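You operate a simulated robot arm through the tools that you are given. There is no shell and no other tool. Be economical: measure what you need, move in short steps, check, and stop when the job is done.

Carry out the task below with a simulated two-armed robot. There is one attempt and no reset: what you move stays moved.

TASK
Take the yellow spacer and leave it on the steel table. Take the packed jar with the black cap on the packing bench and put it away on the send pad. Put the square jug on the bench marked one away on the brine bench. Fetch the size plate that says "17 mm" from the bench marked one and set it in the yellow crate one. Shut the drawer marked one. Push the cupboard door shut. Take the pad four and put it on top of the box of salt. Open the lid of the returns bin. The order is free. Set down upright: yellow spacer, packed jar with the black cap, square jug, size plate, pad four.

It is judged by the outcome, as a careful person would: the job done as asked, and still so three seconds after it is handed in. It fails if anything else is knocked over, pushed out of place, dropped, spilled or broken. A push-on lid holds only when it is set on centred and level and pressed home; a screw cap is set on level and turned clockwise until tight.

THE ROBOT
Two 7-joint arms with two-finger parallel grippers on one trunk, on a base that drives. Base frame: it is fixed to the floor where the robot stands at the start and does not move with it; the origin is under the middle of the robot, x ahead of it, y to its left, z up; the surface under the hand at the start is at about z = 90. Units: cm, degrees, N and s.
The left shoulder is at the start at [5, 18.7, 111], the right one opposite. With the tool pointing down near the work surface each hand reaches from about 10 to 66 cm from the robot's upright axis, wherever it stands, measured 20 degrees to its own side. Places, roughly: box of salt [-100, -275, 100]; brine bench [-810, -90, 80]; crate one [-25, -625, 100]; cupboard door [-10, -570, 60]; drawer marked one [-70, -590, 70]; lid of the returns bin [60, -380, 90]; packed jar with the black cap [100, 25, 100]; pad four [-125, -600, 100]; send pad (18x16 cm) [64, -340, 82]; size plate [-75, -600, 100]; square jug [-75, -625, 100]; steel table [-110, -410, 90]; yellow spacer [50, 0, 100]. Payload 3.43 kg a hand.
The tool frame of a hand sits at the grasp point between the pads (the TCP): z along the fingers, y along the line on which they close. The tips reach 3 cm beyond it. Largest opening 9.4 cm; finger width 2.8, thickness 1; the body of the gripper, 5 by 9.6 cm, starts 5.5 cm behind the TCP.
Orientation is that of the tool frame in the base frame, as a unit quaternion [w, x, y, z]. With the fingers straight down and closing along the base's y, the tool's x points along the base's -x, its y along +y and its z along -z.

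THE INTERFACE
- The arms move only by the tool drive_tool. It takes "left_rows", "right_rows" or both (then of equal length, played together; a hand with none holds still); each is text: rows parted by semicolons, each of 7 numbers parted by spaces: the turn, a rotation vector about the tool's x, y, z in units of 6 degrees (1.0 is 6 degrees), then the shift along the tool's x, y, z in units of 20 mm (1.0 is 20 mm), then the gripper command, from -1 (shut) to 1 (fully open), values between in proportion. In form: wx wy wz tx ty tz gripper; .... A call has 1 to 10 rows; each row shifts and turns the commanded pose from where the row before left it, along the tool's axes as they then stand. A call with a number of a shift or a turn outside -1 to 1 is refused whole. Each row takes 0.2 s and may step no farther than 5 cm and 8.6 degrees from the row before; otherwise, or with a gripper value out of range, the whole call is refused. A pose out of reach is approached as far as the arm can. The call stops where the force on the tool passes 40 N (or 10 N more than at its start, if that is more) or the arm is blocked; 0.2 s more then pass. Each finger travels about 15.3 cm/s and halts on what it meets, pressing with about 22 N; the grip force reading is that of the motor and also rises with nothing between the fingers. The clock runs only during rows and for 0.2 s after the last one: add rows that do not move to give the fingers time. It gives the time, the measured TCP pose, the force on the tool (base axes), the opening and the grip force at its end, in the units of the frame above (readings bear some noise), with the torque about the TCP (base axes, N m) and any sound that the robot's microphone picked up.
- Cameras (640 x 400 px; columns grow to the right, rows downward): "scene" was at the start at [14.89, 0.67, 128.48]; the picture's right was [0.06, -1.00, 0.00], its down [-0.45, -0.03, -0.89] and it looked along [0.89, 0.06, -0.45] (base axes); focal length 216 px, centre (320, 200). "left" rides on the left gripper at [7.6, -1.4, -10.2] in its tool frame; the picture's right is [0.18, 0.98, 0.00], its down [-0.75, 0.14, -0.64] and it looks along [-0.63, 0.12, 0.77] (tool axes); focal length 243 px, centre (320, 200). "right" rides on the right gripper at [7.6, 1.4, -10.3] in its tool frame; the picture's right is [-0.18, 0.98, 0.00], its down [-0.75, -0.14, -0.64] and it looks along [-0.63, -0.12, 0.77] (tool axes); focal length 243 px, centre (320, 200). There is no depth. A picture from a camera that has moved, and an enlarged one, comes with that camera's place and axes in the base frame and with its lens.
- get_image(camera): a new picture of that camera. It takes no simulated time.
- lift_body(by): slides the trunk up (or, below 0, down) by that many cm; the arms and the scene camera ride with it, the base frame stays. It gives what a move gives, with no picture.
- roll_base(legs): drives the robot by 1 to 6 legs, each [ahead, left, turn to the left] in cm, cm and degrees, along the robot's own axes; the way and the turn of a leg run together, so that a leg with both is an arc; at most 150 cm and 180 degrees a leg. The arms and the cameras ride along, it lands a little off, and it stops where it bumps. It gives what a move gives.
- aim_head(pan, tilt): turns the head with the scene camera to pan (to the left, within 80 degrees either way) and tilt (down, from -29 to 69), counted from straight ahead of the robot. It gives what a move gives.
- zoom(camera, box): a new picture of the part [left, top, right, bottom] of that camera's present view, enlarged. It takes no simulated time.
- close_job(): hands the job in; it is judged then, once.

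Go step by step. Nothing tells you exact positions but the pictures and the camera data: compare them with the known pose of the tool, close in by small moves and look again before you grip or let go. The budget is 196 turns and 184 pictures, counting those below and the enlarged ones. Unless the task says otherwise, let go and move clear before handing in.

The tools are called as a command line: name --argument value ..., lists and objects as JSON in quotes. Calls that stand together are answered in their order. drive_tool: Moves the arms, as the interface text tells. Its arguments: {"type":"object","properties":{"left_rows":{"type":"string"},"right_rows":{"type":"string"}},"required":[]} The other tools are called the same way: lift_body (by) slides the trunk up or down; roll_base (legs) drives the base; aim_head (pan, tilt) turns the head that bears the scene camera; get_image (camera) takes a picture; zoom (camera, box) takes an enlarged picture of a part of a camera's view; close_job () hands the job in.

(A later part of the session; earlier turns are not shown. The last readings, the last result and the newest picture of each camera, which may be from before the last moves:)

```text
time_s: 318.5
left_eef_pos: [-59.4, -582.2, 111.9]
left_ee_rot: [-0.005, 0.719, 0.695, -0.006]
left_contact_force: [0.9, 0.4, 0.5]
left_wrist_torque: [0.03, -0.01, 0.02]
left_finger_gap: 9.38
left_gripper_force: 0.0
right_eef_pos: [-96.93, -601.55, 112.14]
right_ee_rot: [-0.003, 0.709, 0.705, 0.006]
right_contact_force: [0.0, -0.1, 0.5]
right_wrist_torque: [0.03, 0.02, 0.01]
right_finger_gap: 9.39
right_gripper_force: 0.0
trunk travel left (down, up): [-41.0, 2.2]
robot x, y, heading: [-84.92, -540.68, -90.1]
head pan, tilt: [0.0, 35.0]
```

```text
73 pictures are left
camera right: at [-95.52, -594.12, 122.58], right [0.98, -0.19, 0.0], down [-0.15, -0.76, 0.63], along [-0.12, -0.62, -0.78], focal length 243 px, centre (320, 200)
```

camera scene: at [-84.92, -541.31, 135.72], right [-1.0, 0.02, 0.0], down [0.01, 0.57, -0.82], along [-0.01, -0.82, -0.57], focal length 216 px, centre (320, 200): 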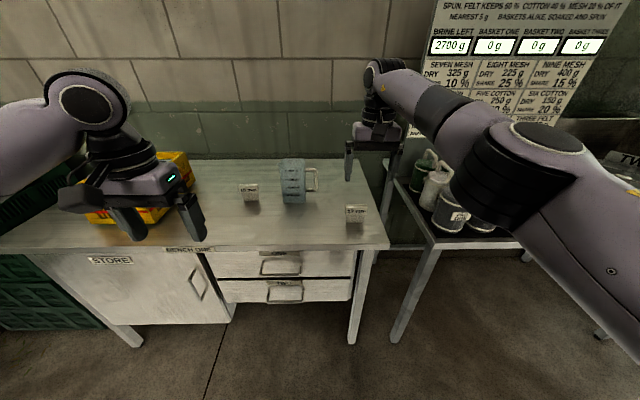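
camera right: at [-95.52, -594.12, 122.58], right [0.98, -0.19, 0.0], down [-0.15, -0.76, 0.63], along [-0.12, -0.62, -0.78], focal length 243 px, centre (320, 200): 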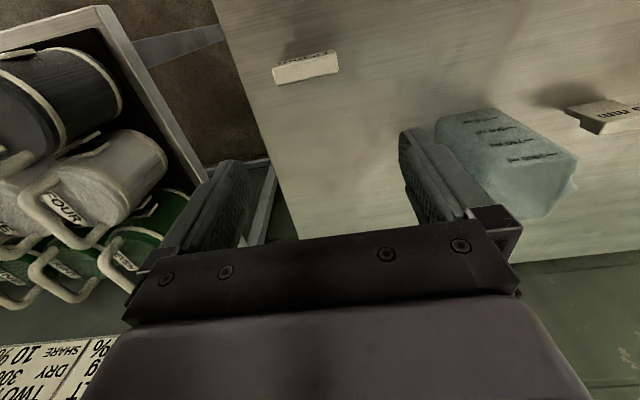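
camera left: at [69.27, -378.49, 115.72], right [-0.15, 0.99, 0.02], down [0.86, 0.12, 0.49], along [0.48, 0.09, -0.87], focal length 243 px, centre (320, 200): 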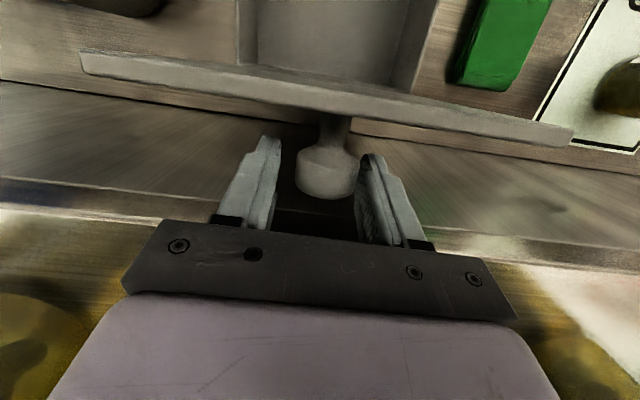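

drive_tool --right_rows "0 0 0 0.55 -0.28 0.5 1;0 0 0 0.55 -0.28 1 1;0 0 0 0 0 1 1;0 0 0 0 0 1 1;0 0 0 0 0 1 1;0 0 0 0 0 1 1;0 0 0 0 0 1 1;0 0 0 0 0 1 1;0 0 0 0 0 0 1"

get_image --camera "right"

zoom --camera "scene" --box '[260, 130, 420, 250]'

```text
time_s: 320.5
left_eef_pos: [-59.3, -582.29, 111.81]
left_ee_rot: [-0.004, 0.719, 0.695, -0.006]
left_contact_force: [0.9, 0.0, 0.3]
left_wrist_torque: [-0.04, 0.0, 0.02]
left_finger_gap: 9.41
left_gripper_force: 0.1
right_eef_pos: [-97.88, -599.23, 97.3]
right_ee_rot: [-0.003, 0.709, 0.705, 0.007]
right_contact_force: [0.1, 0.0, -0.6]
right_wrist_torque: [0.02, -0.02, 0.03]
right_finger_gap: 9.42
right_gripper_force: 0.1
trunk travel left (down, up): [-41.0, 2.2]
robot x, y, heading: [-84.48, -541.17, -90.1]
head pan, tilt: [0.0, 35.0]
```

```text
72 pictures are left
camera right: at [-96.54, -591.75, 107.67], right [0.98, -0.19, 0.0], down [-0.15, -0.76, 0.63], along [-0.12, -0.62, -0.78], focal length 243 px, centre (320, 200)
```

right: 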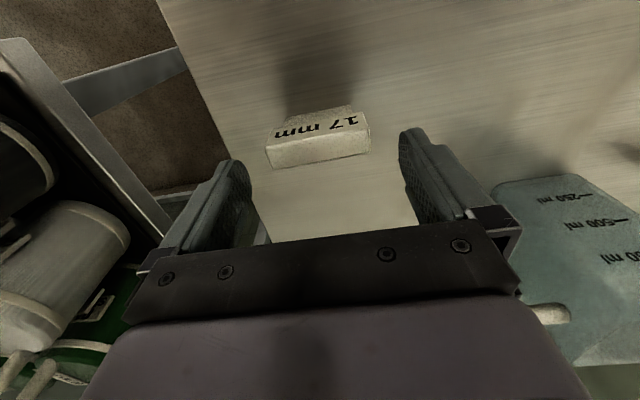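

```text
3.33 times, centred on (340, 190) of scene
camera zoom: at [-84.87, -555.37, 135.73], right [-1.0, 0.0, 0.0], down [0.0, 0.57, -0.82], along [0.0, -0.82, -0.57], focal length 719 px, centre (253, 233)
```

zoom: 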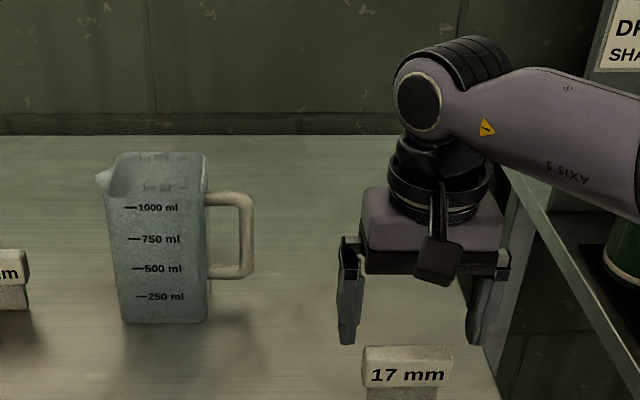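

Aligned. Descend 6 cm and close.

drive_tool --right_rows "0 0 0 0 0 1 1;0 0 0 0 0 1 1;0 0 0 0 0 1 1;0 0 0 0 0 0 1;0 0 0 0 0 0 0.6;0 0 0 0 0 0 0.2;0 0 0 0 0 0 -1;0 0 0 0 0 0 -1;0 0 0 0 0 0 -1"

get_image --camera "right"

zoom --camera "scene" --box '[260, 130, 420, 270]'

```text
time_s: 322.5
left_eef_pos: [-59.27, -582.24, 111.83]
left_ee_rot: [-0.003, 0.719, 0.695, -0.006]
left_contact_force: [0.4, 1.1, -0.3]
left_wrist_torque: [0.02, -0.02, 0.03]
left_finger_gap: 9.4
left_gripper_force: 0.0
right_eef_pos: [-97.76, -599.19, 91.18]
right_ee_rot: [-0.002, 0.709, 0.705, 0.008]
right_contact_force: [-0.1, -0.4, 0.0]
right_wrist_torque: [0.0, -0.01, 0.02]
right_finger_gap: 7.74
right_gripper_force: 22.4
trunk travel left (down, up): [-41.0, 2.2]
robot x, y, heading: [-84.7, -540.98, -90.1]
head pan, tilt: [0.0, 35.0]
```

```text
70 pictures are left
camera right: at [-96.44, -591.64, 101.69], right [0.98, -0.19, 0.0], down [-0.15, -0.76, 0.63], along [-0.12, -0.62, -0.78], focal length 243 px, centre (320, 200)
```

right: 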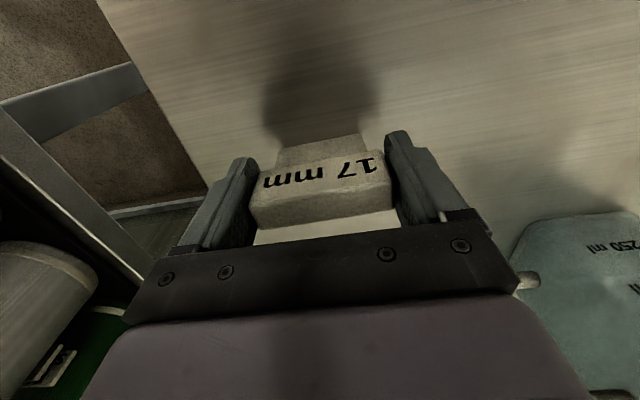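

```text
2.86 times, centred on (340, 200) of scene
camera zoom: at [-84.87, -555.38, 135.73], right [-1.0, 0.0, 0.0], down [0.0, 0.57, -0.82], along [0.0, -0.82, -0.57], focal length 616 px, centre (263, 200)
```

zoom: 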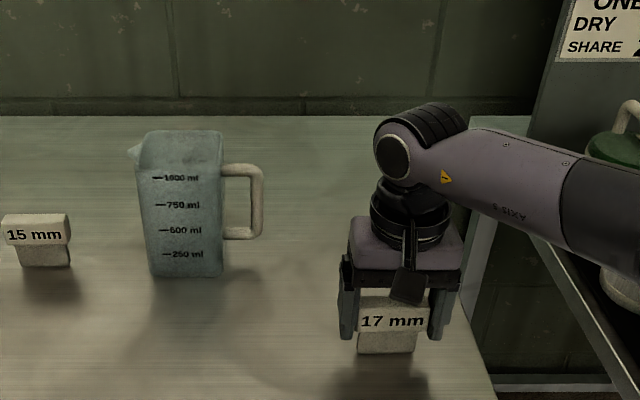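

Plate gripped. Lift, back off, and slide left toward the crate.

drive_tool --right_rows "0 0 0 0 0 -0.5 -1;0 0 0 0 0 -1 -1;0 0 0 0 0 -1 -1;0 0 0 0 0 -1 -1;0 0 0 0 0 -1 -1;0 0 0 0 0 -1 -1;0 0 0 0 0 -1 -1;0 0 0 0 0 -1 -1;0 0 0 0 0 -1 -1;0 0 0 0 0 -1 -1"

roll_base --legs '[[-30, 0, 0], [0, 52, 0]]'

drive_tool --left_rows "0 0 0 0.7 0.4 0 1;0 0 0 0.7 0.4 0 1;0 0 0 0.7 0.4 0 1;0 0 0 0.7 0.4 0 1;0 0 0 0.7 0.4 0 1;0 0 0 0 0 0 1;0 0 0 0 0 0 1;0 0 0 0 0 0 1;0 0 0 0 0 0 1;0 0 0 0 0 0 1" --right_rows "0 0 0 0 1 0 -1;0 0 0 0 1 0 -1;0 0 0 0 1 0 -1;0 0 0 0 1 0 -1;0 0 0 0 1 0 -1;0 0 0 0 1 0 -1;0 0 0 0 1 0 -1;0 0 0 0 1 0 -1;0 0 0 0 1 0 -1;0 0 0 0 1 0 -1"

get_image --camera "scene"

get_image --camera "right"

```text
time_s: 324.7
left_eef_pos: [-59.4, -582.21, 111.85]
left_ee_rot: [-0.005, 0.719, 0.695, -0.007]
left_contact_force: [0.3, 0.0, 0.5]
left_wrist_torque: [0.01, -0.02, 0.0]
left_finger_gap: 9.37
left_gripper_force: 0.1
right_eef_pos: [-97.96, -599.23, 110.53]
right_ee_rot: [-0.002, 0.709, 0.705, 0.008]
right_contact_force: [0.6, 0.9, -1.0]
right_wrist_torque: [-0.01, 0.02, 0.0]
right_finger_gap: 7.72
right_gripper_force: 22.2
trunk travel left (down, up): [-41.0, 2.2]
robot x, y, heading: [-84.21, -540.75, -90.2]
head pan, tilt: [0.0, 35.0]
```

```text
time_s: 331.5
left_eef_pos: [-7.29, -553.08, 111.81]
left_ee_rot: [-0.004, 0.725, 0.689, -0.006]
left_contact_force: [0.5, 0.3, -0.2]
left_wrist_torque: [-0.03, 0.02, -0.03]
left_finger_gap: 9.39
left_gripper_force: 0.0
right_eef_pos: [-46.25, -569.19, 110.42]
right_ee_rot: [-0.003, 0.716, 0.698, 0.007]
right_contact_force: [0.1, -1.0, -0.7]
right_wrist_torque: [0.02, -0.03, 0.0]
right_finger_gap: 7.75
right_gripper_force: 21.8
trunk travel left (down, up): [-41.0, 2.2]
robot x, y, heading: [-32.01, -511.09, -91.3]
head pan, tilt: [0.0, 35.0]
```

```text
time_s: 333.7
left_eef_pos: [-2.96, -546.23, 111.53]
left_ee_rot: [-0.003, 0.726, 0.688, -0.006]
left_contact_force: [0.2, 0.2, 0.2]
left_wrist_torque: [-0.01, -0.01, -0.04]
left_finger_gap: 9.42
left_gripper_force: 0.0
right_eef_pos: [-34.15, -568.4, 110.46]
right_ee_rot: [-0.001, 0.726, 0.688, 0.011]
right_contact_force: [-0.7, 0.1, -0.7]
right_wrist_torque: [-0.05, 0.01, -0.02]
right_finger_gap: 7.73
right_gripper_force: 22.3
right hand out of reach, approached as far as the arm can: row 6, 7, 8, 9, 10
trunk travel left (down, up): [-41.0, 2.2]
robot x, y, heading: [-31.63, -510.91, -91.3]
head pan, tilt: [0.0, 35.0]
```

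```text
68 pictures are left
camera scene: at [-32.33, -525.72, 135.73], right [-1.0, 0.02, 0.0], down [0.01, 0.57, -0.82], along [-0.02, -0.82, -0.57], focal length 216 px, centre (320, 200)
```

scene: 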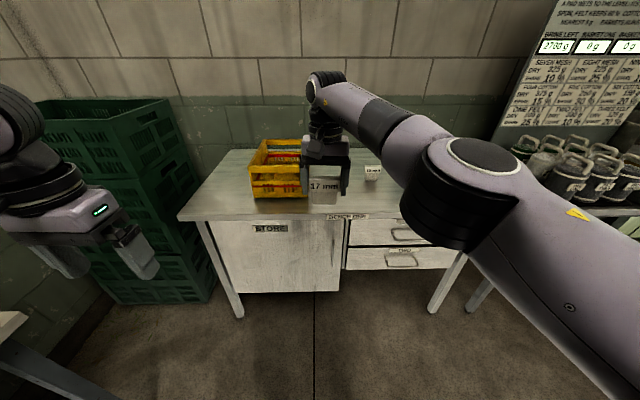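

```text
67 pictures are left
camera right: at [-32.54, -561.13, 120.87], right [0.97, -0.24, 0.01], down [-0.19, -0.76, 0.63], along [-0.14, -0.61, -0.78], focal length 243 px, centre (320, 200)
```

right: 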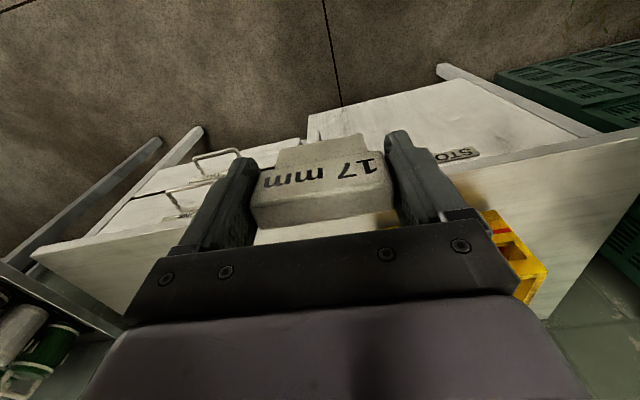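

I'll approach with the base rotated left about 19°, so the right hand comes over the crate (x −29..−7, y −629..−599) while the left elbow stays clear.

roll_base --legs '[[41, 0, 1.3], [0, 0, 18]]'

aim_head --pan 0 --tilt 45

get_image --camera "scene"

get_image --camera "right"

```text
time_s: 337.2
left_eef_pos: [6.08, -575.77, 111.52]
left_ee_rot: [-0.003, 0.607, 0.795, -0.006]
left_contact_force: [0.1, -1.5, 0.6]
left_wrist_torque: [0.0, -0.01, -0.01]
left_finger_gap: 9.38
left_gripper_force: 0.2
right_eef_pos: [-16.55, -606.92, 110.66]
right_ee_rot: [-0.001, 0.607, 0.795, 0.008]
right_contact_force: [0.9, -0.1, -1.6]
right_wrist_torque: [-0.01, 0.03, -0.03]
right_finger_gap: 7.76
right_gripper_force: 22.2
trunk travel left (down, up): [-41.0, 2.2]
robot x, y, heading: [-32.55, -551.86, -72.7]
head pan, tilt: [0.0, 35.0]
```

```text
time_s: 337.9
left_eef_pos: [5.96, -575.78, 111.68]
left_ee_rot: [-0.002, 0.606, 0.796, -0.006]
left_contact_force: [0.0, 0.2, 0.2]
left_wrist_torque: [-0.01, -0.01, 0.0]
left_finger_gap: 9.37
left_gripper_force: 0.0
right_eef_pos: [-16.63, -607.0, 110.61]
right_ee_rot: [-0.002, 0.609, 0.793, 0.009]
right_contact_force: [-0.7, 0.1, -1.4]
right_wrist_torque: [0.01, 0.03, 0.0]
right_finger_gap: 7.76
right_gripper_force: 22.0
trunk travel left (down, up): [-41.0, 2.2]
robot x, y, heading: [-32.56, -551.61, -73.1]
head pan, tilt: [0.0, 45.0]
```

```text
66 pictures are left
camera scene: at [-28.46, -564.97, 134.25], right [-0.96, -0.29, 0.0], down [-0.21, 0.68, -0.71], along [0.21, -0.68, -0.71], focal length 216 px, centre (320, 200)
```

scene: 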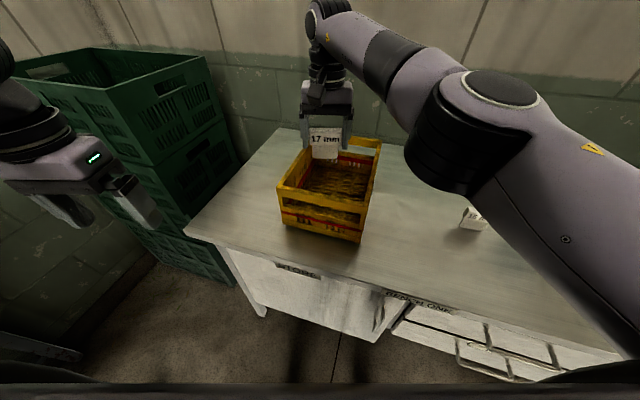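

```text
65 pictures are left
camera right: at [-17.5, -599.46, 121.06], right [1.0, 0.08, 0.01], down [0.05, -0.77, 0.63], along [0.06, -0.63, -0.78], focal length 243 px, centre (320, 200)
```

right: 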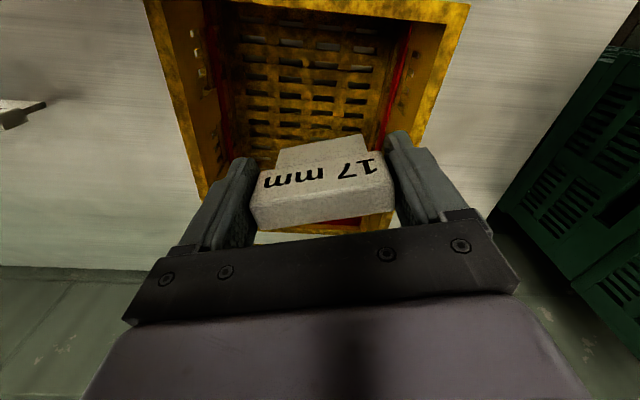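

Hand over the crate; shift to its middle [−18,−612] and lower partway.

drive_tool --right_rows "0 0 0 -0.74 -0.44 0 -1;0 0 0 -0.74 -0.44 0 -1;0 0 0 -0.74 -0.44 0 -1;0 0 0 0 0 1 -1;0 0 0 0 0 1 -1;0 0 0 0 0 1 -1;0 0 0 0 0 1 -1;0 0 0 0 0 1 -1;0 0 0 0 0 1 -1;0 0 0 0 0 0 -1"

get_image --camera "scene"

get_image --camera "right"

```text
time_s: 340.1
left_eef_pos: [6.09, -575.7, 111.57]
left_ee_rot: [-0.002, 0.607, 0.795, -0.007]
left_contact_force: [-0.4, -0.3, 0.1]
left_wrist_torque: [0.05, -0.01, 0.03]
left_finger_gap: 9.41
left_gripper_force: 0.0
right_eef_pos: [-19.19, -609.13, 98.05]
right_ee_rot: [0.0, 0.607, 0.794, 0.008]
right_contact_force: [-0.8, -0.1, -0.3]
right_wrist_torque: [-0.01, 0.0, 0.01]
right_finger_gap: 7.72
right_gripper_force: 21.9
right hand out of reach, approached as far as the arm can: row 1, 2, 3
trunk travel left (down, up): [-41.0, 2.2]
robot x, y, heading: [-32.62, -551.63, -72.8]
head pan, tilt: [0.0, 45.0]
```

```text
64 pictures are left
camera scene: at [-28.46, -564.96, 134.25], right [-0.96, -0.29, 0.0], down [-0.21, 0.68, -0.71], along [0.21, -0.68, -0.71], focal length 216 px, centre (320, 200)
```

scene: 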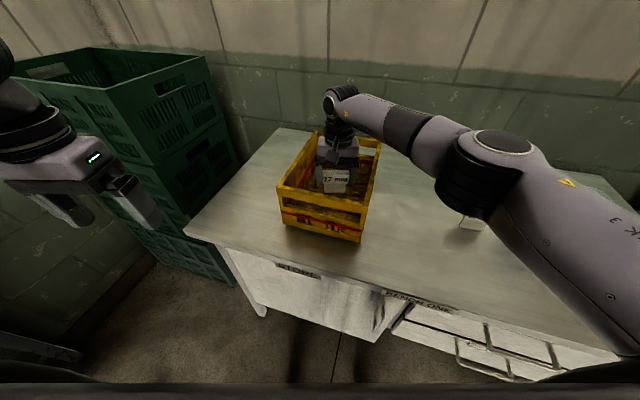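

```text
63 pictures are left
camera right: at [-19.98, -601.47, 108.54], right [1.0, 0.08, 0.01], down [0.06, -0.77, 0.63], along [0.06, -0.63, -0.78], focal length 243 px, centre (320, 200)
```

right: 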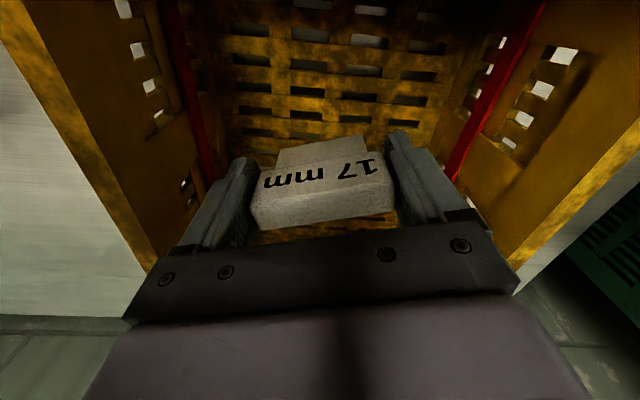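

Centred. Nudge the base 2.5 cm ahead so the wrist camera clears the front rim, then lower to the crate floor.

roll_base --legs '[[2.5, 0, 0]]'

drive_tool --right_rows "0 0 0 0 0 1 -1;0 0 0 0 0 0.7 -1;0 0 0 0 0 0.2 -1;0 0 0 0 0 0.2 -1;0 0 0 0 0 0.15 -1;0 0 0 0 0 0.15 -1;0 0 0 0 0 0.15 -1;0 0 0 0 0 0 -1"

zoom --camera "scene" --box '[260, 80, 400, 250]'

```text
time_s: 340.9
left_eef_pos: [6.85, -578.15, 111.46]
left_ee_rot: [-0.003, 0.606, 0.796, -0.007]
left_contact_force: [0.1, -0.7, -0.3]
left_wrist_torque: [0.05, 0.01, -0.01]
left_finger_gap: 9.4
left_gripper_force: 0.0
right_eef_pos: [-18.41, -611.51, 98.03]
right_ee_rot: [-0.002, 0.607, 0.795, 0.009]
right_contact_force: [0.3, 0.1, 0.2]
right_wrist_torque: [0.04, 0.0, -0.02]
right_finger_gap: 7.74
right_gripper_force: 22.0
trunk travel left (down, up): [-41.0, 2.2]
robot x, y, heading: [-31.89, -554.29, -72.9]
head pan, tilt: [0.0, 45.0]
```

```text
time_s: 342.7
left_eef_pos: [6.77, -578.19, 111.61]
left_ee_rot: [-0.002, 0.605, 0.796, -0.006]
left_contact_force: [1.5, -0.1, -0.3]
left_wrist_torque: [0.06, 0.0, 0.01]
left_finger_gap: 9.4
left_gripper_force: 0.1
right_eef_pos: [-18.46, -611.24, 93.14]
right_ee_rot: [-0.001, 0.607, 0.795, 0.008]
right_contact_force: [-0.6, 0.6, -0.5]
right_wrist_torque: [0.0, 0.0, -0.02]
right_finger_gap: 7.75
right_gripper_force: 22.3
trunk travel left (down, up): [-41.0, 2.2]
robot x, y, heading: [-31.94, -554.56, -72.7]
head pan, tilt: [0.0, 45.0]
```

```text
2.35 times, centred on (330, 165) of scene
camera zoom: at [-27.74, -567.3, 134.25], right [-0.96, -0.29, 0.0], down [-0.21, 0.68, -0.71], along [0.21, -0.68, -0.71], focal length 508 px, centre (296, 282)
```

zoom: 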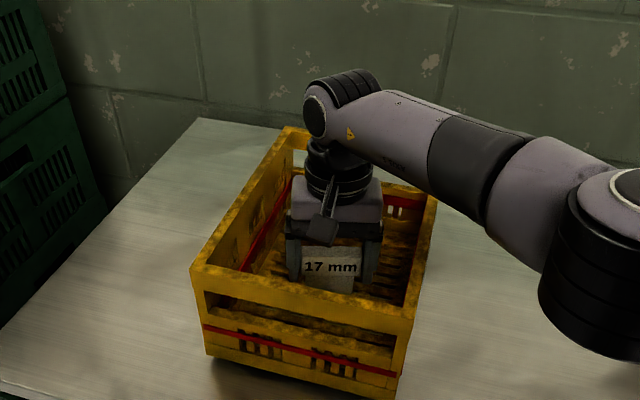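

drive_tool --right_rows "0 0 0 0 0 0.15 -1;0 0 0 0 0 0.15 -1;0 0 0 0 0 0.1 -1;0 0 0 0 0 0.1 -1;0 0 0 0 0 0.1 -1;0 0 0 0 0 0 -1"

```text
time_s: 344.1
left_eef_pos: [6.68, -577.9, 111.64]
left_ee_rot: [-0.002, 0.607, 0.795, -0.008]
left_contact_force: [0.1, -0.1, -0.8]
left_wrist_torque: [0.02, -0.02, 0.02]
left_finger_gap: 9.39
left_gripper_force: 0.0
right_eef_pos: [-18.39, -611.19, 92.27]
right_ee_rot: [0.001, 0.607, 0.794, 0.007]
right_contact_force: [-4.8, -4.2, 20.8]
right_wrist_torque: [-0.32, 0.23, -0.03]
right_finger_gap: 7.73
right_gripper_force: 21.6
trunk travel left (down, up): [-41.0, 2.2]
robot x, y, heading: [-31.86, -554.09, -72.7]
head pan, tilt: [0.0, 45.0]
```

Contact. Release and rise.

drive_tool --right_rows "0 0 0 0 0 -0.15 -1;0 0 0 0 0 0 0.75;0 0 0 0 0 0 0.95;0 0 0 0 0 0 0.95;0 0 0 0 0 -0.6 0.95;0 0 0 0 0 -1 0.95;0 0 0 0 0 -1 0.95;0 0 0 0 0 -1 0.95;0 0 0 0 0 -1 0.95;0 0 0 0 0 -1 0.95"

drive_tool --right_rows "0 0 0 0 0 -1 0.95;0 0 0 0 0 -1 0.95;0 0 0 0 0 -1 0.95;0 0 0 0 0 -1 0.95;0 0 0 0 0 0 0.95"

zoom --camera "right" --box '[140, 0, 500, 230]'

```text
time_s: 346.3
left_eef_pos: [6.73, -578.16, 111.59]
left_ee_rot: [-0.003, 0.606, 0.796, -0.006]
left_contact_force: [-0.6, 1.2, -0.7]
left_wrist_torque: [-0.01, -0.02, -0.03]
left_finger_gap: 9.39
left_gripper_force: 0.2
right_eef_pos: [-18.63, -611.32, 103.31]
right_ee_rot: [-0.002, 0.607, 0.795, 0.009]
right_contact_force: [-0.4, -0.3, 1.0]
right_wrist_torque: [0.0, 0.0, 0.03]
right_finger_gap: 9.17
right_gripper_force: 0.0
trunk travel left (down, up): [-41.0, 2.2]
robot x, y, heading: [-31.99, -554.2, -72.7]
head pan, tilt: [0.0, 45.0]
```

```text
time_s: 347.5
left_eef_pos: [6.78, -578.18, 111.59]
left_ee_rot: [-0.002, 0.606, 0.796, -0.007]
left_contact_force: [0.3, -0.2, -0.3]
left_wrist_torque: [0.01, 0.01, 0.0]
left_finger_gap: 9.39
left_gripper_force: 0.0
right_eef_pos: [-18.68, -611.35, 111.62]
right_ee_rot: [-0.002, 0.607, 0.795, 0.009]
right_contact_force: [0.5, -0.7, -0.1]
right_wrist_torque: [0.02, -0.02, -0.02]
right_finger_gap: 9.19
right_gripper_force: 0.0
trunk travel left (down, up): [-41.0, 2.2]
robot x, y, heading: [-31.73, -553.69, -72.7]
head pan, tilt: [0.0, 45.0]
```

```text
1.74 times, centred on (320, 115) of right
camera zoom: at [-19.5, -603.79, 121.98], right [1.0, 0.08, 0.01], down [0.06, -0.77, 0.63], along [0.06, -0.63, -0.78], focal length 422 px, centre (320, 348)
```

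zoom: 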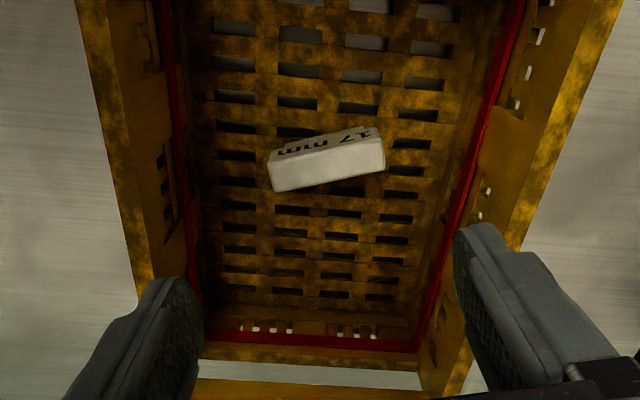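

Plate stands upright in the crate. Next the jug: back off, square up, and move right with the left hand lined up to the jug.

roll_base --legs '[[-28, 0, 0], [0, 0, -17.3], [0, -57, 0]]'

aim_head --pan 0 --tilt 35

get_image --camera "scene"

```text
time_s: 355.4
left_eef_pos: [-65.56, -562.08, 111.6]
left_ee_rot: [-0.002, 0.71, 0.704, -0.006]
left_contact_force: [0.2, 0.0, 0.3]
left_wrist_torque: [-0.04, 0.0, 0.01]
left_finger_gap: 9.42
left_gripper_force: 0.0
right_eef_pos: [-99.17, -587.0, 111.54]
right_ee_rot: [0.0, 0.711, 0.703, 0.009]
right_contact_force: [-0.1, 0.5, -0.4]
right_wrist_torque: [-0.01, 0.02, 0.01]
right_finger_gap: 9.18
right_gripper_force: 0.0
trunk travel left (down, up): [-41.0, 2.2]
robot x, y, heading: [-96.09, -528.22, -88.9]
head pan, tilt: [0.0, 45.0]
```

```text
time_s: 356.1
left_eef_pos: [-65.57, -562.04, 111.57]
left_ee_rot: [-0.004, 0.71, 0.704, -0.006]
left_contact_force: [-0.2, 0.7, 0.0]
left_wrist_torque: [0.0, 0.0, 0.03]
left_finger_gap: 9.4
left_gripper_force: 0.1
right_eef_pos: [-99.18, -587.1, 111.48]
right_ee_rot: [0.0, 0.711, 0.703, 0.009]
right_contact_force: [0.0, 0.3, -0.7]
right_wrist_torque: [0.01, 0.0, 0.0]
right_finger_gap: 9.16
right_gripper_force: 0.1
trunk travel left (down, up): [-41.0, 2.2]
robot x, y, heading: [-95.72, -528.5, -88.9]
head pan, tilt: [0.0, 35.0]
```

```text
60 pictures are left
camera scene: at [-95.82, -542.88, 135.73], right [-1.0, -0.02, 0.0], down [-0.01, 0.57, -0.82], along [0.02, -0.82, -0.57], focal length 216 px, centre (320, 200)
```

scene: 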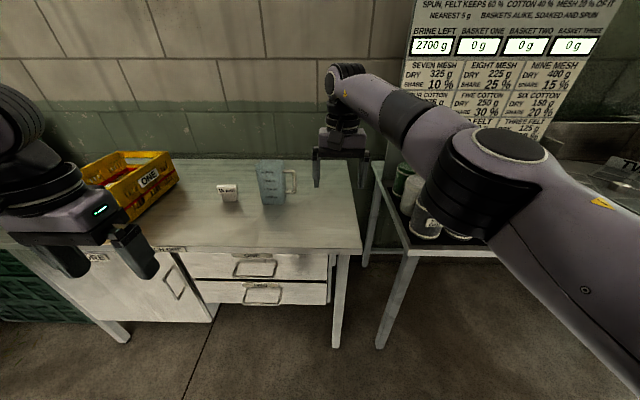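

drive_tool --left_rows "0 0 0 -0.5 -0.9 0 1;0 0 0 -0.5 -0.9 0 1;0 0 0 -0.5 -0.9 0 1;0 0 0 -0.5 -0.9 0 1;0 0 0 -0.5 -0.9 0 1;0 0 0 -0.5 -0.9 0 1;0 0 0 -0.5 -0.9 0 1;0 0 0 -0.5 -0.9 0 1;0 0 0 -0.5 0 0 1;0 0 0 -0.5 0 0 1" --right_rows "0 0 0 1 -0.6 0 1;0 0 0 1 -0.6 0 1;0 0 0 1 -0.6 0 1;0 0 0 1 -0.6 0 1;0 0 0 1 -0.6 0 1;0 0 0 1 -0.6 0 1;0 0 0 1 -0.6 0 1;0 0 0 1 -0.6 0 1;0 0 0 1 -0.6 0 1;0 0 0 1 -0.6 0 1"

roll_base --legs '[[22, 0, -1]]'

get_image --camera "left"

zoom --camera "scene" --box '[200, 120, 400, 280]'

```text
time_s: 358.3
left_eef_pos: [-80.16, -572.05, 111.77]
left_ee_rot: [-0.003, 0.711, 0.704, -0.006]
left_contact_force: [-0.6, 0.1, -0.6]
left_wrist_torque: [0.01, 0.01, 0.0]
left_finger_gap: 9.38
left_gripper_force: 0.2
right_eef_pos: [-111.01, -566.78, 111.58]
right_ee_rot: [0.0, 0.711, 0.703, 0.008]
right_contact_force: [-1.1, 0.5, -0.1]
right_wrist_torque: [0.0, 0.0, 0.03]
right_finger_gap: 9.41
right_gripper_force: 0.0
trunk travel left (down, up): [-41.0, 2.2]
robot x, y, heading: [-95.89, -528.5, -88.7]
head pan, tilt: [0.0, 35.0]
```

```text
time_s: 360.0
left_eef_pos: [-80.64, -593.93, 111.8]
left_ee_rot: [-0.004, 0.717, 0.697, -0.006]
left_contact_force: [-0.1, 0.7, 0.5]
left_wrist_torque: [-0.01, 0.02, 0.0]
left_finger_gap: 9.41
left_gripper_force: 0.0
right_eef_pos: [-111.24, -588.05, 111.55]
right_ee_rot: [-0.001, 0.717, 0.697, 0.009]
right_contact_force: [-0.5, 0.0, 0.2]
right_wrist_torque: [0.02, 0.0, -0.01]
right_finger_gap: 9.37
right_gripper_force: 0.1
trunk travel left (down, up): [-41.0, 2.2]
robot x, y, heading: [-96.19, -550.16, -89.7]
head pan, tilt: [0.0, 35.0]
```

```text
59 pictures are left
camera left: at [-81.73, -586.1, 122.09], right [0.99, 0.16, -0.01], down [0.13, -0.76, 0.64], along [0.09, -0.64, -0.77], focal length 243 px, centre (320, 200)
```

left: 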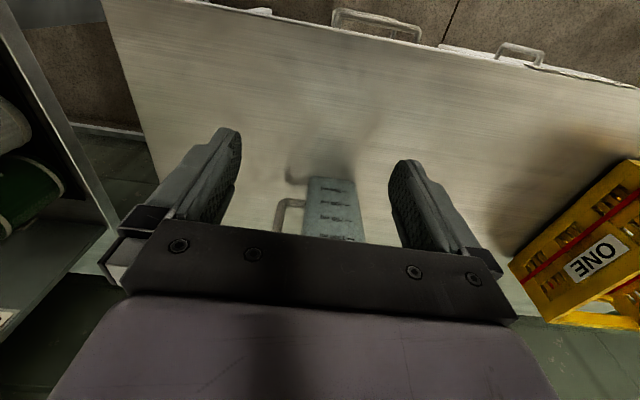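

```text
2.50 times, centred on (300, 200) of scene
camera zoom: at [-95.8, -564.45, 135.72], right [-1.0, 0.0, 0.0], down [0.0, 0.57, -0.82], along [0.0, -0.82, -0.57], focal length 539 px, centre (370, 200)
```

zoom: 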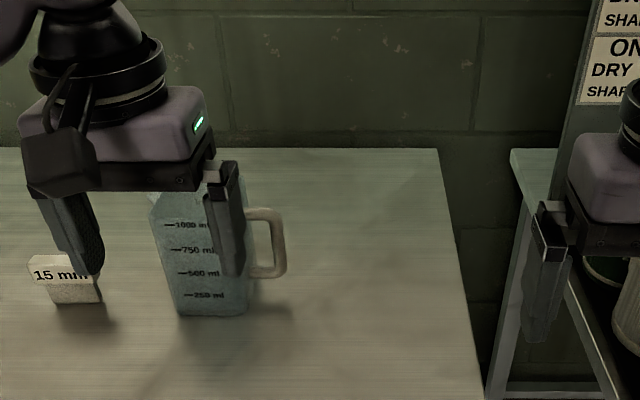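

Body is ~8.5 cm square (x −80.4..−71.9, front face y≈−611.5), handle on −x side. I'll grip the front wall over the rim, so I yaw the left hand 90°, and raise the right hand clear.

drive_tool --left_rows "0 0 1 0 0 0 1;0 0 1 0 0 0 1;0 0 1 0 0 0 1;0 0 1 0 0 0 1;0 0 1 0 0 0 1;0 0 1 0 0 0 1;0 0 1 0 0 0 1;0 0 1 0 0 0 1;0 0 1 0 0 0 1;0 0 1 0 0 0 1" --right_rows "0 0 0 1 0 -0.5 1;0 0 0 1 0 -0.5 1;0 0 0 1 0 -0.5 1;0 0 0 1 0 -0.5 1;0 0 0 0 0 0 1;0 0 0 0 0 0 1;0 0 0 0 0 0 1;0 0 0 0 0 0 1;0 0 0 0 0 0 1;0 0 0 0 0 0 1"

drive_tool --left_rows "0 0 1 0 0 0 1;0 0 1 0 0 0 1;0 0 1 0 0 0 1;0 0 1 0 0 0 1;0 0 0.9 0 0 0 0.1;0 0 0 0 0 0 0.1;0 0 0 0 0 0 0.1"

roll_base --legs '[[5, 0, 0]]'

```text
time_s: 362.2
left_eef_pos: [-80.58, -593.71, 111.99]
left_ee_rot: [0.001, 0.97, 0.244, -0.007]
left_contact_force: [0.5, 0.6, 0.7]
left_wrist_torque: [-0.02, 0.0, -0.01]
left_finger_gap: 9.39
left_gripper_force: 0.2
right_eef_pos: [-111.18, -580.03, 115.57]
right_ee_rot: [0.0, 0.717, 0.697, 0.008]
right_contact_force: [0.7, 0.2, 0.2]
right_wrist_torque: [0.02, 0.04, 0.01]
right_finger_gap: 9.43
right_gripper_force: 0.1
trunk travel left (down, up): [-41.0, 2.2]
robot x, y, heading: [-95.92, -549.48, -89.8]
head pan, tilt: [0.0, 35.0]
```

```text
time_s: 363.8
left_eef_pos: [-80.62, -593.84, 111.86]
left_ee_rot: [0.002, 1.0, -0.008, -0.007]
left_contact_force: [-0.4, -0.1, -0.2]
left_wrist_torque: [0.0, 0.0, 0.0]
left_finger_gap: 5.19
left_gripper_force: 0.1
right_eef_pos: [-111.16, -579.92, 115.6]
right_ee_rot: [0.0, 0.717, 0.697, 0.008]
right_contact_force: [-0.1, 0.2, -0.3]
right_wrist_torque: [0.01, 0.01, -0.02]
right_finger_gap: 9.37
right_gripper_force: 0.0
trunk travel left (down, up): [-41.0, 2.2]
robot x, y, heading: [-96.09, -550.03, -89.8]
head pan, tilt: [0.0, 35.0]
```

```text
time_s: 364.7
left_eef_pos: [-80.71, -598.78, 111.74]
left_ee_rot: [0.002, 1.0, -0.008, -0.006]
left_contact_force: [0.3, -0.7, -0.4]
left_wrist_torque: [0.01, -0.04, 0.02]
left_finger_gap: 5.18
left_gripper_force: 0.1
right_eef_pos: [-111.17, -585.16, 115.55]
right_ee_rot: [-0.001, 0.717, 0.697, 0.01]
right_contact_force: [-0.8, -0.1, -0.1]
right_wrist_torque: [0.01, -0.02, 0.02]
right_finger_gap: 9.37
right_gripper_force: 0.1
trunk travel left (down, up): [-41.0, 2.2]
robot x, y, heading: [-95.91, -554.67, -89.7]
head pan, tilt: [0.0, 35.0]
```

drive_tool --left_rows "0 0 0 0.32 0.91 0 0.1;0 0 0 0.32 0.91 0 0.1;0 0 0 0.32 0.91 0 0.1;0 0 0 0.32 0.91 0 0.1;0 0 0 0.32 0.91 0 0.1;0 0 0 0.32 0.91 0 0.1;0 0 0 0.32 0.91 0 0.1;0 0 0 0 0 0 0.1"

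get_image --camera "left"

zoom --camera "scene" --box '[200, 110, 360, 250]'

```text
time_s: 366.5
left_eef_pos: [-76.55, -611.71, 111.9]
left_ee_rot: [0.003, 1.0, -0.008, -0.007]
left_contact_force: [0.8, 1.6, -0.4]
left_wrist_torque: [0.01, 0.05, 0.0]
left_finger_gap: 5.17
left_gripper_force: 0.0
right_eef_pos: [-111.1, -585.02, 115.5]
right_ee_rot: [0.0, 0.717, 0.697, 0.009]
right_contact_force: [-0.9, 0.5, -0.4]
right_wrist_torque: [0.0, 0.02, 0.01]
right_finger_gap: 9.38
right_gripper_force: 0.0
trunk travel left (down, up): [-41.0, 2.2]
robot x, y, heading: [-95.76, -554.48, -89.8]
head pan, tilt: [0.0, 35.0]
```

```text
57 pictures are left
camera left: at [-68.7, -610.26, 122.13], right [0.17, -0.99, 0.0], down [-0.75, -0.13, 0.65], along [-0.64, -0.11, -0.76], focal length 243 px, centre (320, 200)
```

left: 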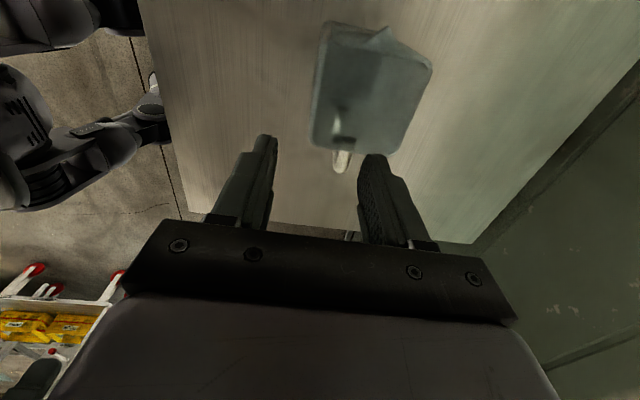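

```text
2.86 times, centred on (280, 180) of scene
camera zoom: at [-95.77, -569.34, 135.73], right [-1.0, 0.0, 0.0], down [0.0, 0.57, -0.82], along [0.0, -0.82, -0.57], focal length 616 px, centre (434, 257)
```

zoom: 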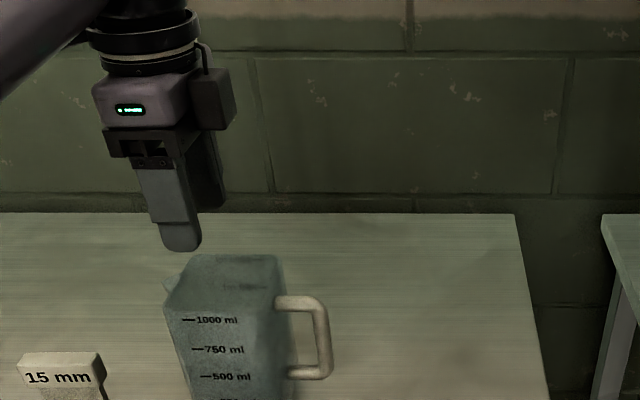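

zoom --camera "left" --box '[280, 0, 460, 180]'

```text
2.22 times, centred on (370, 90) of left
camera zoom: at [-68.7, -610.26, 122.13], right [0.17, -0.99, 0.0], down [-0.75, -0.13, 0.65], along [-0.64, -0.11, -0.76], focal length 539 px, centre (209, 444)
```

zoom: 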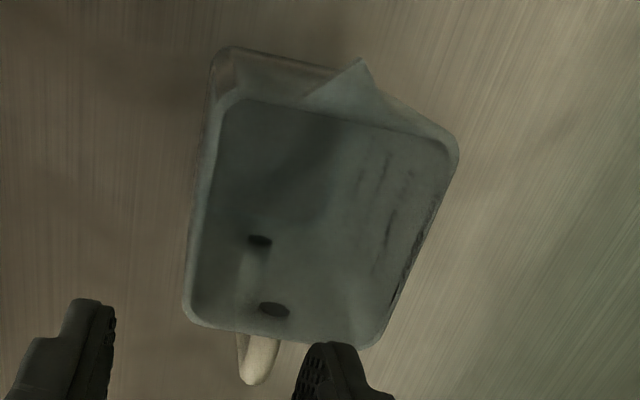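

Rim: x −79.7..−71.6, front wall at y≈−611.4. Straddle it: adjust, descend and grip.

drive_tool --left_rows "0 0 0 0.4 -0.12 0.9 0.1;0 0 0 0 0 0.9 0.1;0 0 0 0 0 0.9 0.1;0 0 0 0 0 0.9 0.1;0 0 0 0 0 0.9 0.1;0 0 0 0 0 0.9 0.1;0 0 0 0 0 0.9 0.1;0 0 0 0 0 0.9 0.1;0 0 0 0 0 0 0.1"

get_image --camera "left"

zoom --camera "scene" --box '[200, 130, 360, 270]'

```text
time_s: 368.5
left_eef_pos: [-75.93, -611.44, 97.58]
left_ee_rot: [0.003, 1.0, -0.007, -0.007]
left_contact_force: [0.5, -0.4, -0.3]
left_wrist_torque: [-0.02, -0.01, 0.01]
left_finger_gap: 5.18
left_gripper_force: 0.0
right_eef_pos: [-111.06, -585.0, 115.56]
right_ee_rot: [0.0, 0.717, 0.697, 0.008]
right_contact_force: [-0.6, 0.8, -0.8]
right_wrist_torque: [-0.01, -0.01, -0.01]
right_finger_gap: 9.42
right_gripper_force: 0.0
trunk travel left (down, up): [-41.0, 2.2]
robot x, y, heading: [-95.8, -554.94, -89.6]
head pan, tilt: [0.0, 35.0]
```

```text
54 pictures are left
camera left: at [-68.13, -609.97, 107.72], right [0.17, -0.99, 0.0], down [-0.75, -0.13, 0.65], along [-0.64, -0.11, -0.76], focal length 243 px, centre (320, 200)
```

left: 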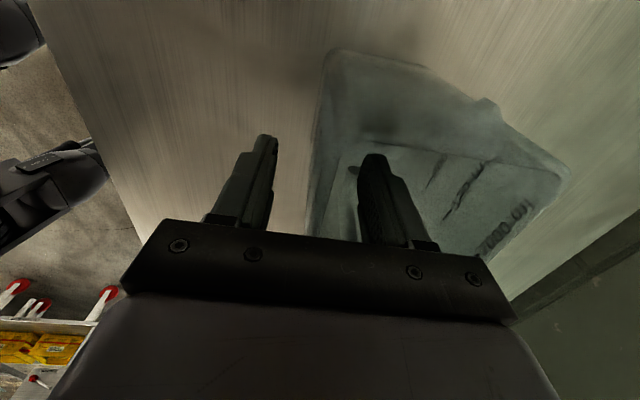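

```text
2.86 times, centred on (280, 200) of scene
camera zoom: at [-95.78, -569.34, 135.73], right [-1.0, 0.0, 0.0], down [0.0, 0.57, -0.82], along [0.0, -0.82, -0.57], focal length 616 px, centre (434, 200)
```

zoom: 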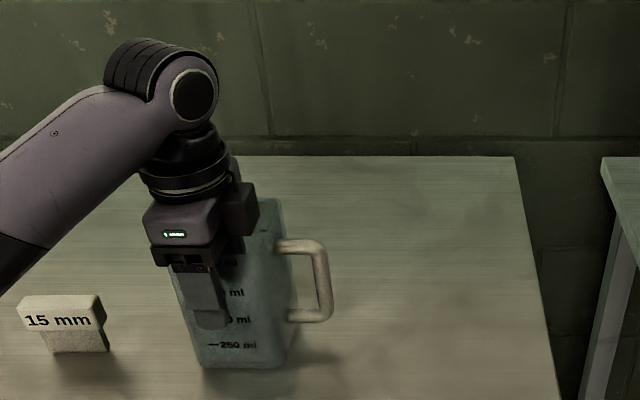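

One finger inside, one outside. Grip and lift.

drive_tool --left_rows "0 0 0 0 0 0 -0.4;0 0 0 0 0 0 -0.8;0 0 0 0 0 0 -1;0 0 0 0 0 0 -1;0 0 0 0 0 0 -1;0 0 0 0 0 -0.3 -1;0 0 0 0 0 -0.5 -1;0 0 0 0 0 -0.5 -1;0 0 0 0 0 0 -1"

zoom --camera "scene" --box '[200, 130, 360, 270]'

```text
time_s: 370.5
left_eef_pos: [-75.63, -611.15, 100.11]
left_ee_rot: [0.001, 1.0, -0.008, -0.007]
left_contact_force: [-0.6, 0.5, -1.1]
left_wrist_torque: [0.08, -0.04, -0.02]
left_finger_gap: 0.81
left_gripper_force: 22.3
right_eef_pos: [-111.06, -585.15, 115.65]
right_ee_rot: [0.0, 0.717, 0.697, 0.008]
right_contact_force: [0.2, -0.3, -0.8]
right_wrist_torque: [0.05, -0.03, -0.02]
right_finger_gap: 9.44
right_gripper_force: 0.1
trunk travel left (down, up): [-41.0, 2.2]
robot x, y, heading: [-95.87, -554.86, -89.9]
head pan, tilt: [0.0, 35.0]
```

```text
2.86 times, centred on (280, 200) of scene
camera zoom: at [-95.77, -569.37, 135.73], right [-1.0, 0.0, 0.0], down [0.0, 0.57, -0.82], along [0.0, -0.82, -0.57], focal length 616 px, centre (434, 200)
```

zoom: 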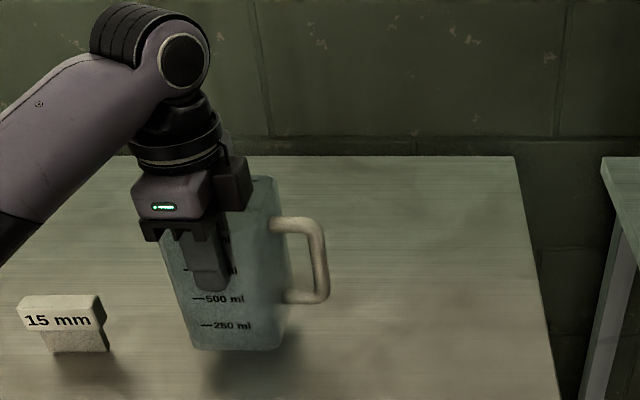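

Jug held. Lift it higher, retract, then look at the pads on the dark table at right.

drive_tool --left_rows "0 0 0 0 0 -1 -1;0 0 0 0 0 -1 -1;0 0 0 0 0 -1 -1;0 0 0 0 0 -1 -1;0 0 0 0 0 -1 -1;0 0 0 0 0 -1 -1;0 0 0 0 0 -1 -1;0 0 0 0 0 -1 -1;0 0 0 0 0 0 -1"

roll_base --legs '[[-30, 0, 0], [0, -30, 0]]'

aim_head --pan 0 --tilt 30

get_image --camera "scene"

```text
time_s: 372.5
left_eef_pos: [-75.5, -611.36, 116.21]
left_ee_rot: [0.001, 1.0, -0.008, -0.007]
left_contact_force: [0.0, -0.3, -1.3]
left_wrist_torque: [0.05, -0.02, -0.02]
left_finger_gap: 0.81
left_gripper_force: 22.1
right_eef_pos: [-111.16, -585.09, 115.59]
right_ee_rot: [-0.001, 0.717, 0.697, 0.009]
right_contact_force: [0.4, 0.0, -0.5]
right_wrist_torque: [0.02, -0.01, 0.0]
right_finger_gap: 9.42
right_gripper_force: 0.0
trunk travel left (down, up): [-41.0, 2.2]
robot x, y, heading: [-95.74, -554.93, -90.0]
head pan, tilt: [0.0, 35.0]
```

```text
time_s: 377.4
left_eef_pos: [-105.3, -581.51, 116.04]
left_ee_rot: [0.002, 1.0, -0.007, -0.007]
left_contact_force: [-0.4, 0.5, -1.1]
left_wrist_torque: [0.05, 0.0, -0.01]
left_finger_gap: 0.81
left_gripper_force: 21.7
right_eef_pos: [-140.82, -555.34, 115.61]
right_ee_rot: [0.001, 0.715, 0.699, 0.009]
right_contact_force: [0.1, -0.6, -0.6]
right_wrist_torque: [-0.02, 0.01, 0.01]
right_finger_gap: 9.39
right_gripper_force: 0.0
trunk travel left (down, up): [-41.0, 2.2]
robot x, y, heading: [-125.03, -525.1, -89.5]
head pan, tilt: [0.0, 35.0]
```

```text
time_s: 378.0
left_eef_pos: [-105.24, -581.65, 116.13]
left_ee_rot: [0.002, 1.0, -0.005, -0.007]
left_contact_force: [0.1, 0.8, -1.8]
left_wrist_torque: [0.02, -0.02, 0.01]
left_finger_gap: 0.84
left_gripper_force: 21.9
right_eef_pos: [-140.93, -555.21, 115.61]
right_ee_rot: [0.0, 0.716, 0.698, 0.009]
right_contact_force: [-0.2, -0.3, -0.5]
right_wrist_torque: [0.02, -0.01, 0.01]
right_finger_gap: 9.42
right_gripper_force: 0.0
trunk travel left (down, up): [-41.0, 2.2]
robot x, y, heading: [-125.86, -524.91, -89.7]
head pan, tilt: [0.0, 30.0]
```

```text
51 pictures are left
camera scene: at [-125.55, -539.83, 136.51], right [-1.0, -0.01, 0.0], down [0.0, 0.5, -0.87], along [0.01, -0.87, -0.5], focal length 216 px, centre (320, 200)
```

scene: 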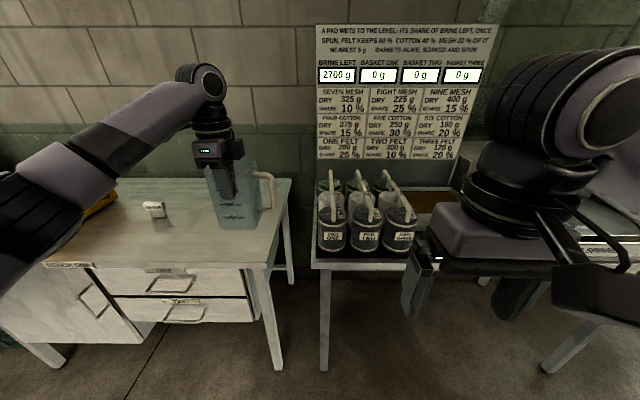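

zoom --camera "scene" --box '[300, 130, 440, 270]'

```text
2.86 times, centred on (370, 200) of scene
camera zoom: at [-125.55, -539.83, 136.51], right [-1.0, -0.01, 0.0], down [0.0, 0.5, -0.87], along [0.01, -0.87, -0.5], focal length 616 px, centre (177, 200)
```

zoom: 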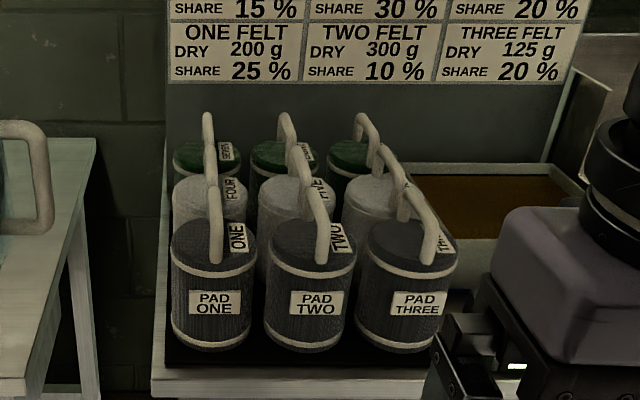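

PAD FOUR is the left one in the middle row; handle apex ≈ [−128.9,−612,103], bar running front-to-back. I bring the right hand over it.

drive_tool --right_rows "0 0 0 -1 0 -0.3 1;0 0 0 -1 0 -0.3 1;0 0 0 -1 0 0 1;0 0 0 -1 0 0 1;0 0 0 -1 0 0 1;0 0 0 -1 0 0 1;0 0 0 -1 0 0 1;0 0 0 -1 0 0 1;0 0 0 -1 0 0 1;0 0 0 -1 0 0 0.2"

roll_base --legs '[[0, 12, 0], [28, 0, 0]]'

get_image --camera "right"

get_image --camera "scene"

```text
time_s: 380.2
left_eef_pos: [-105.2, -581.61, 116.01]
left_ee_rot: [0.001, 1.0, -0.007, -0.007]
left_contact_force: [-0.3, 0.4, -1.1]
left_wrist_torque: [0.03, 0.03, -0.03]
left_finger_gap: 0.83
left_gripper_force: 21.5
right_eef_pos: [-141.68, -575.4, 116.35]
right_ee_rot: [-0.001, 0.715, 0.699, 0.009]
right_contact_force: [-0.3, -0.8, -0.3]
right_wrist_torque: [-0.02, 0.01, -0.01]
right_finger_gap: 5.62
right_gripper_force: 0.1
trunk travel left (down, up): [-41.0, 2.2]
robot x, y, heading: [-125.57, -524.84, -89.5]
head pan, tilt: [0.0, 30.0]
```

```text
time_s: 383.5
left_eef_pos: [-92.74, -608.76, 116.16]
left_ee_rot: [0.001, 1.0, -0.004, -0.007]
left_contact_force: [-1.0, -0.5, -1.4]
left_wrist_torque: [0.06, -0.02, -0.01]
left_finger_gap: 0.79
left_gripper_force: 22.1
right_eef_pos: [-129.07, -602.64, 116.32]
right_ee_rot: [0.0, 0.714, 0.7, 0.009]
right_contact_force: [-0.3, 0.7, -0.3]
right_wrist_torque: [0.02, 0.0, -0.04]
right_finger_gap: 5.66
right_gripper_force: 0.1
trunk travel left (down, up): [-41.0, 2.2]
robot x, y, heading: [-113.44, -552.12, -89.2]
head pan, tilt: [0.0, 30.0]
```

```text
49 pictures are left
camera right: at [-127.75, -595.22, 126.81], right [0.98, -0.2, 0.01], down [-0.16, -0.76, 0.63], along [-0.12, -0.62, -0.78], focal length 243 px, centre (320, 200)
```

right: 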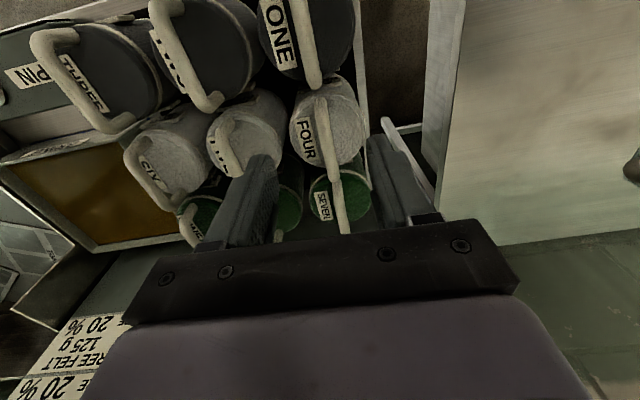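

```text
48 pictures are left
camera scene: at [-113.23, -567.21, 136.5], right [-1.0, -0.01, 0.0], down [-0.01, 0.5, -0.87], along [0.01, -0.87, -0.5], focal length 216 px, centre (320, 200)
```

scene: 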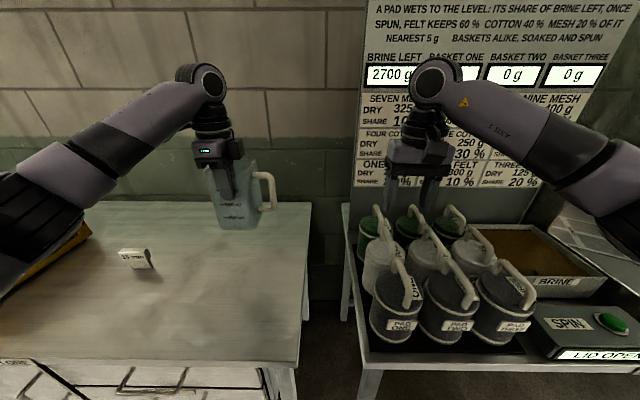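

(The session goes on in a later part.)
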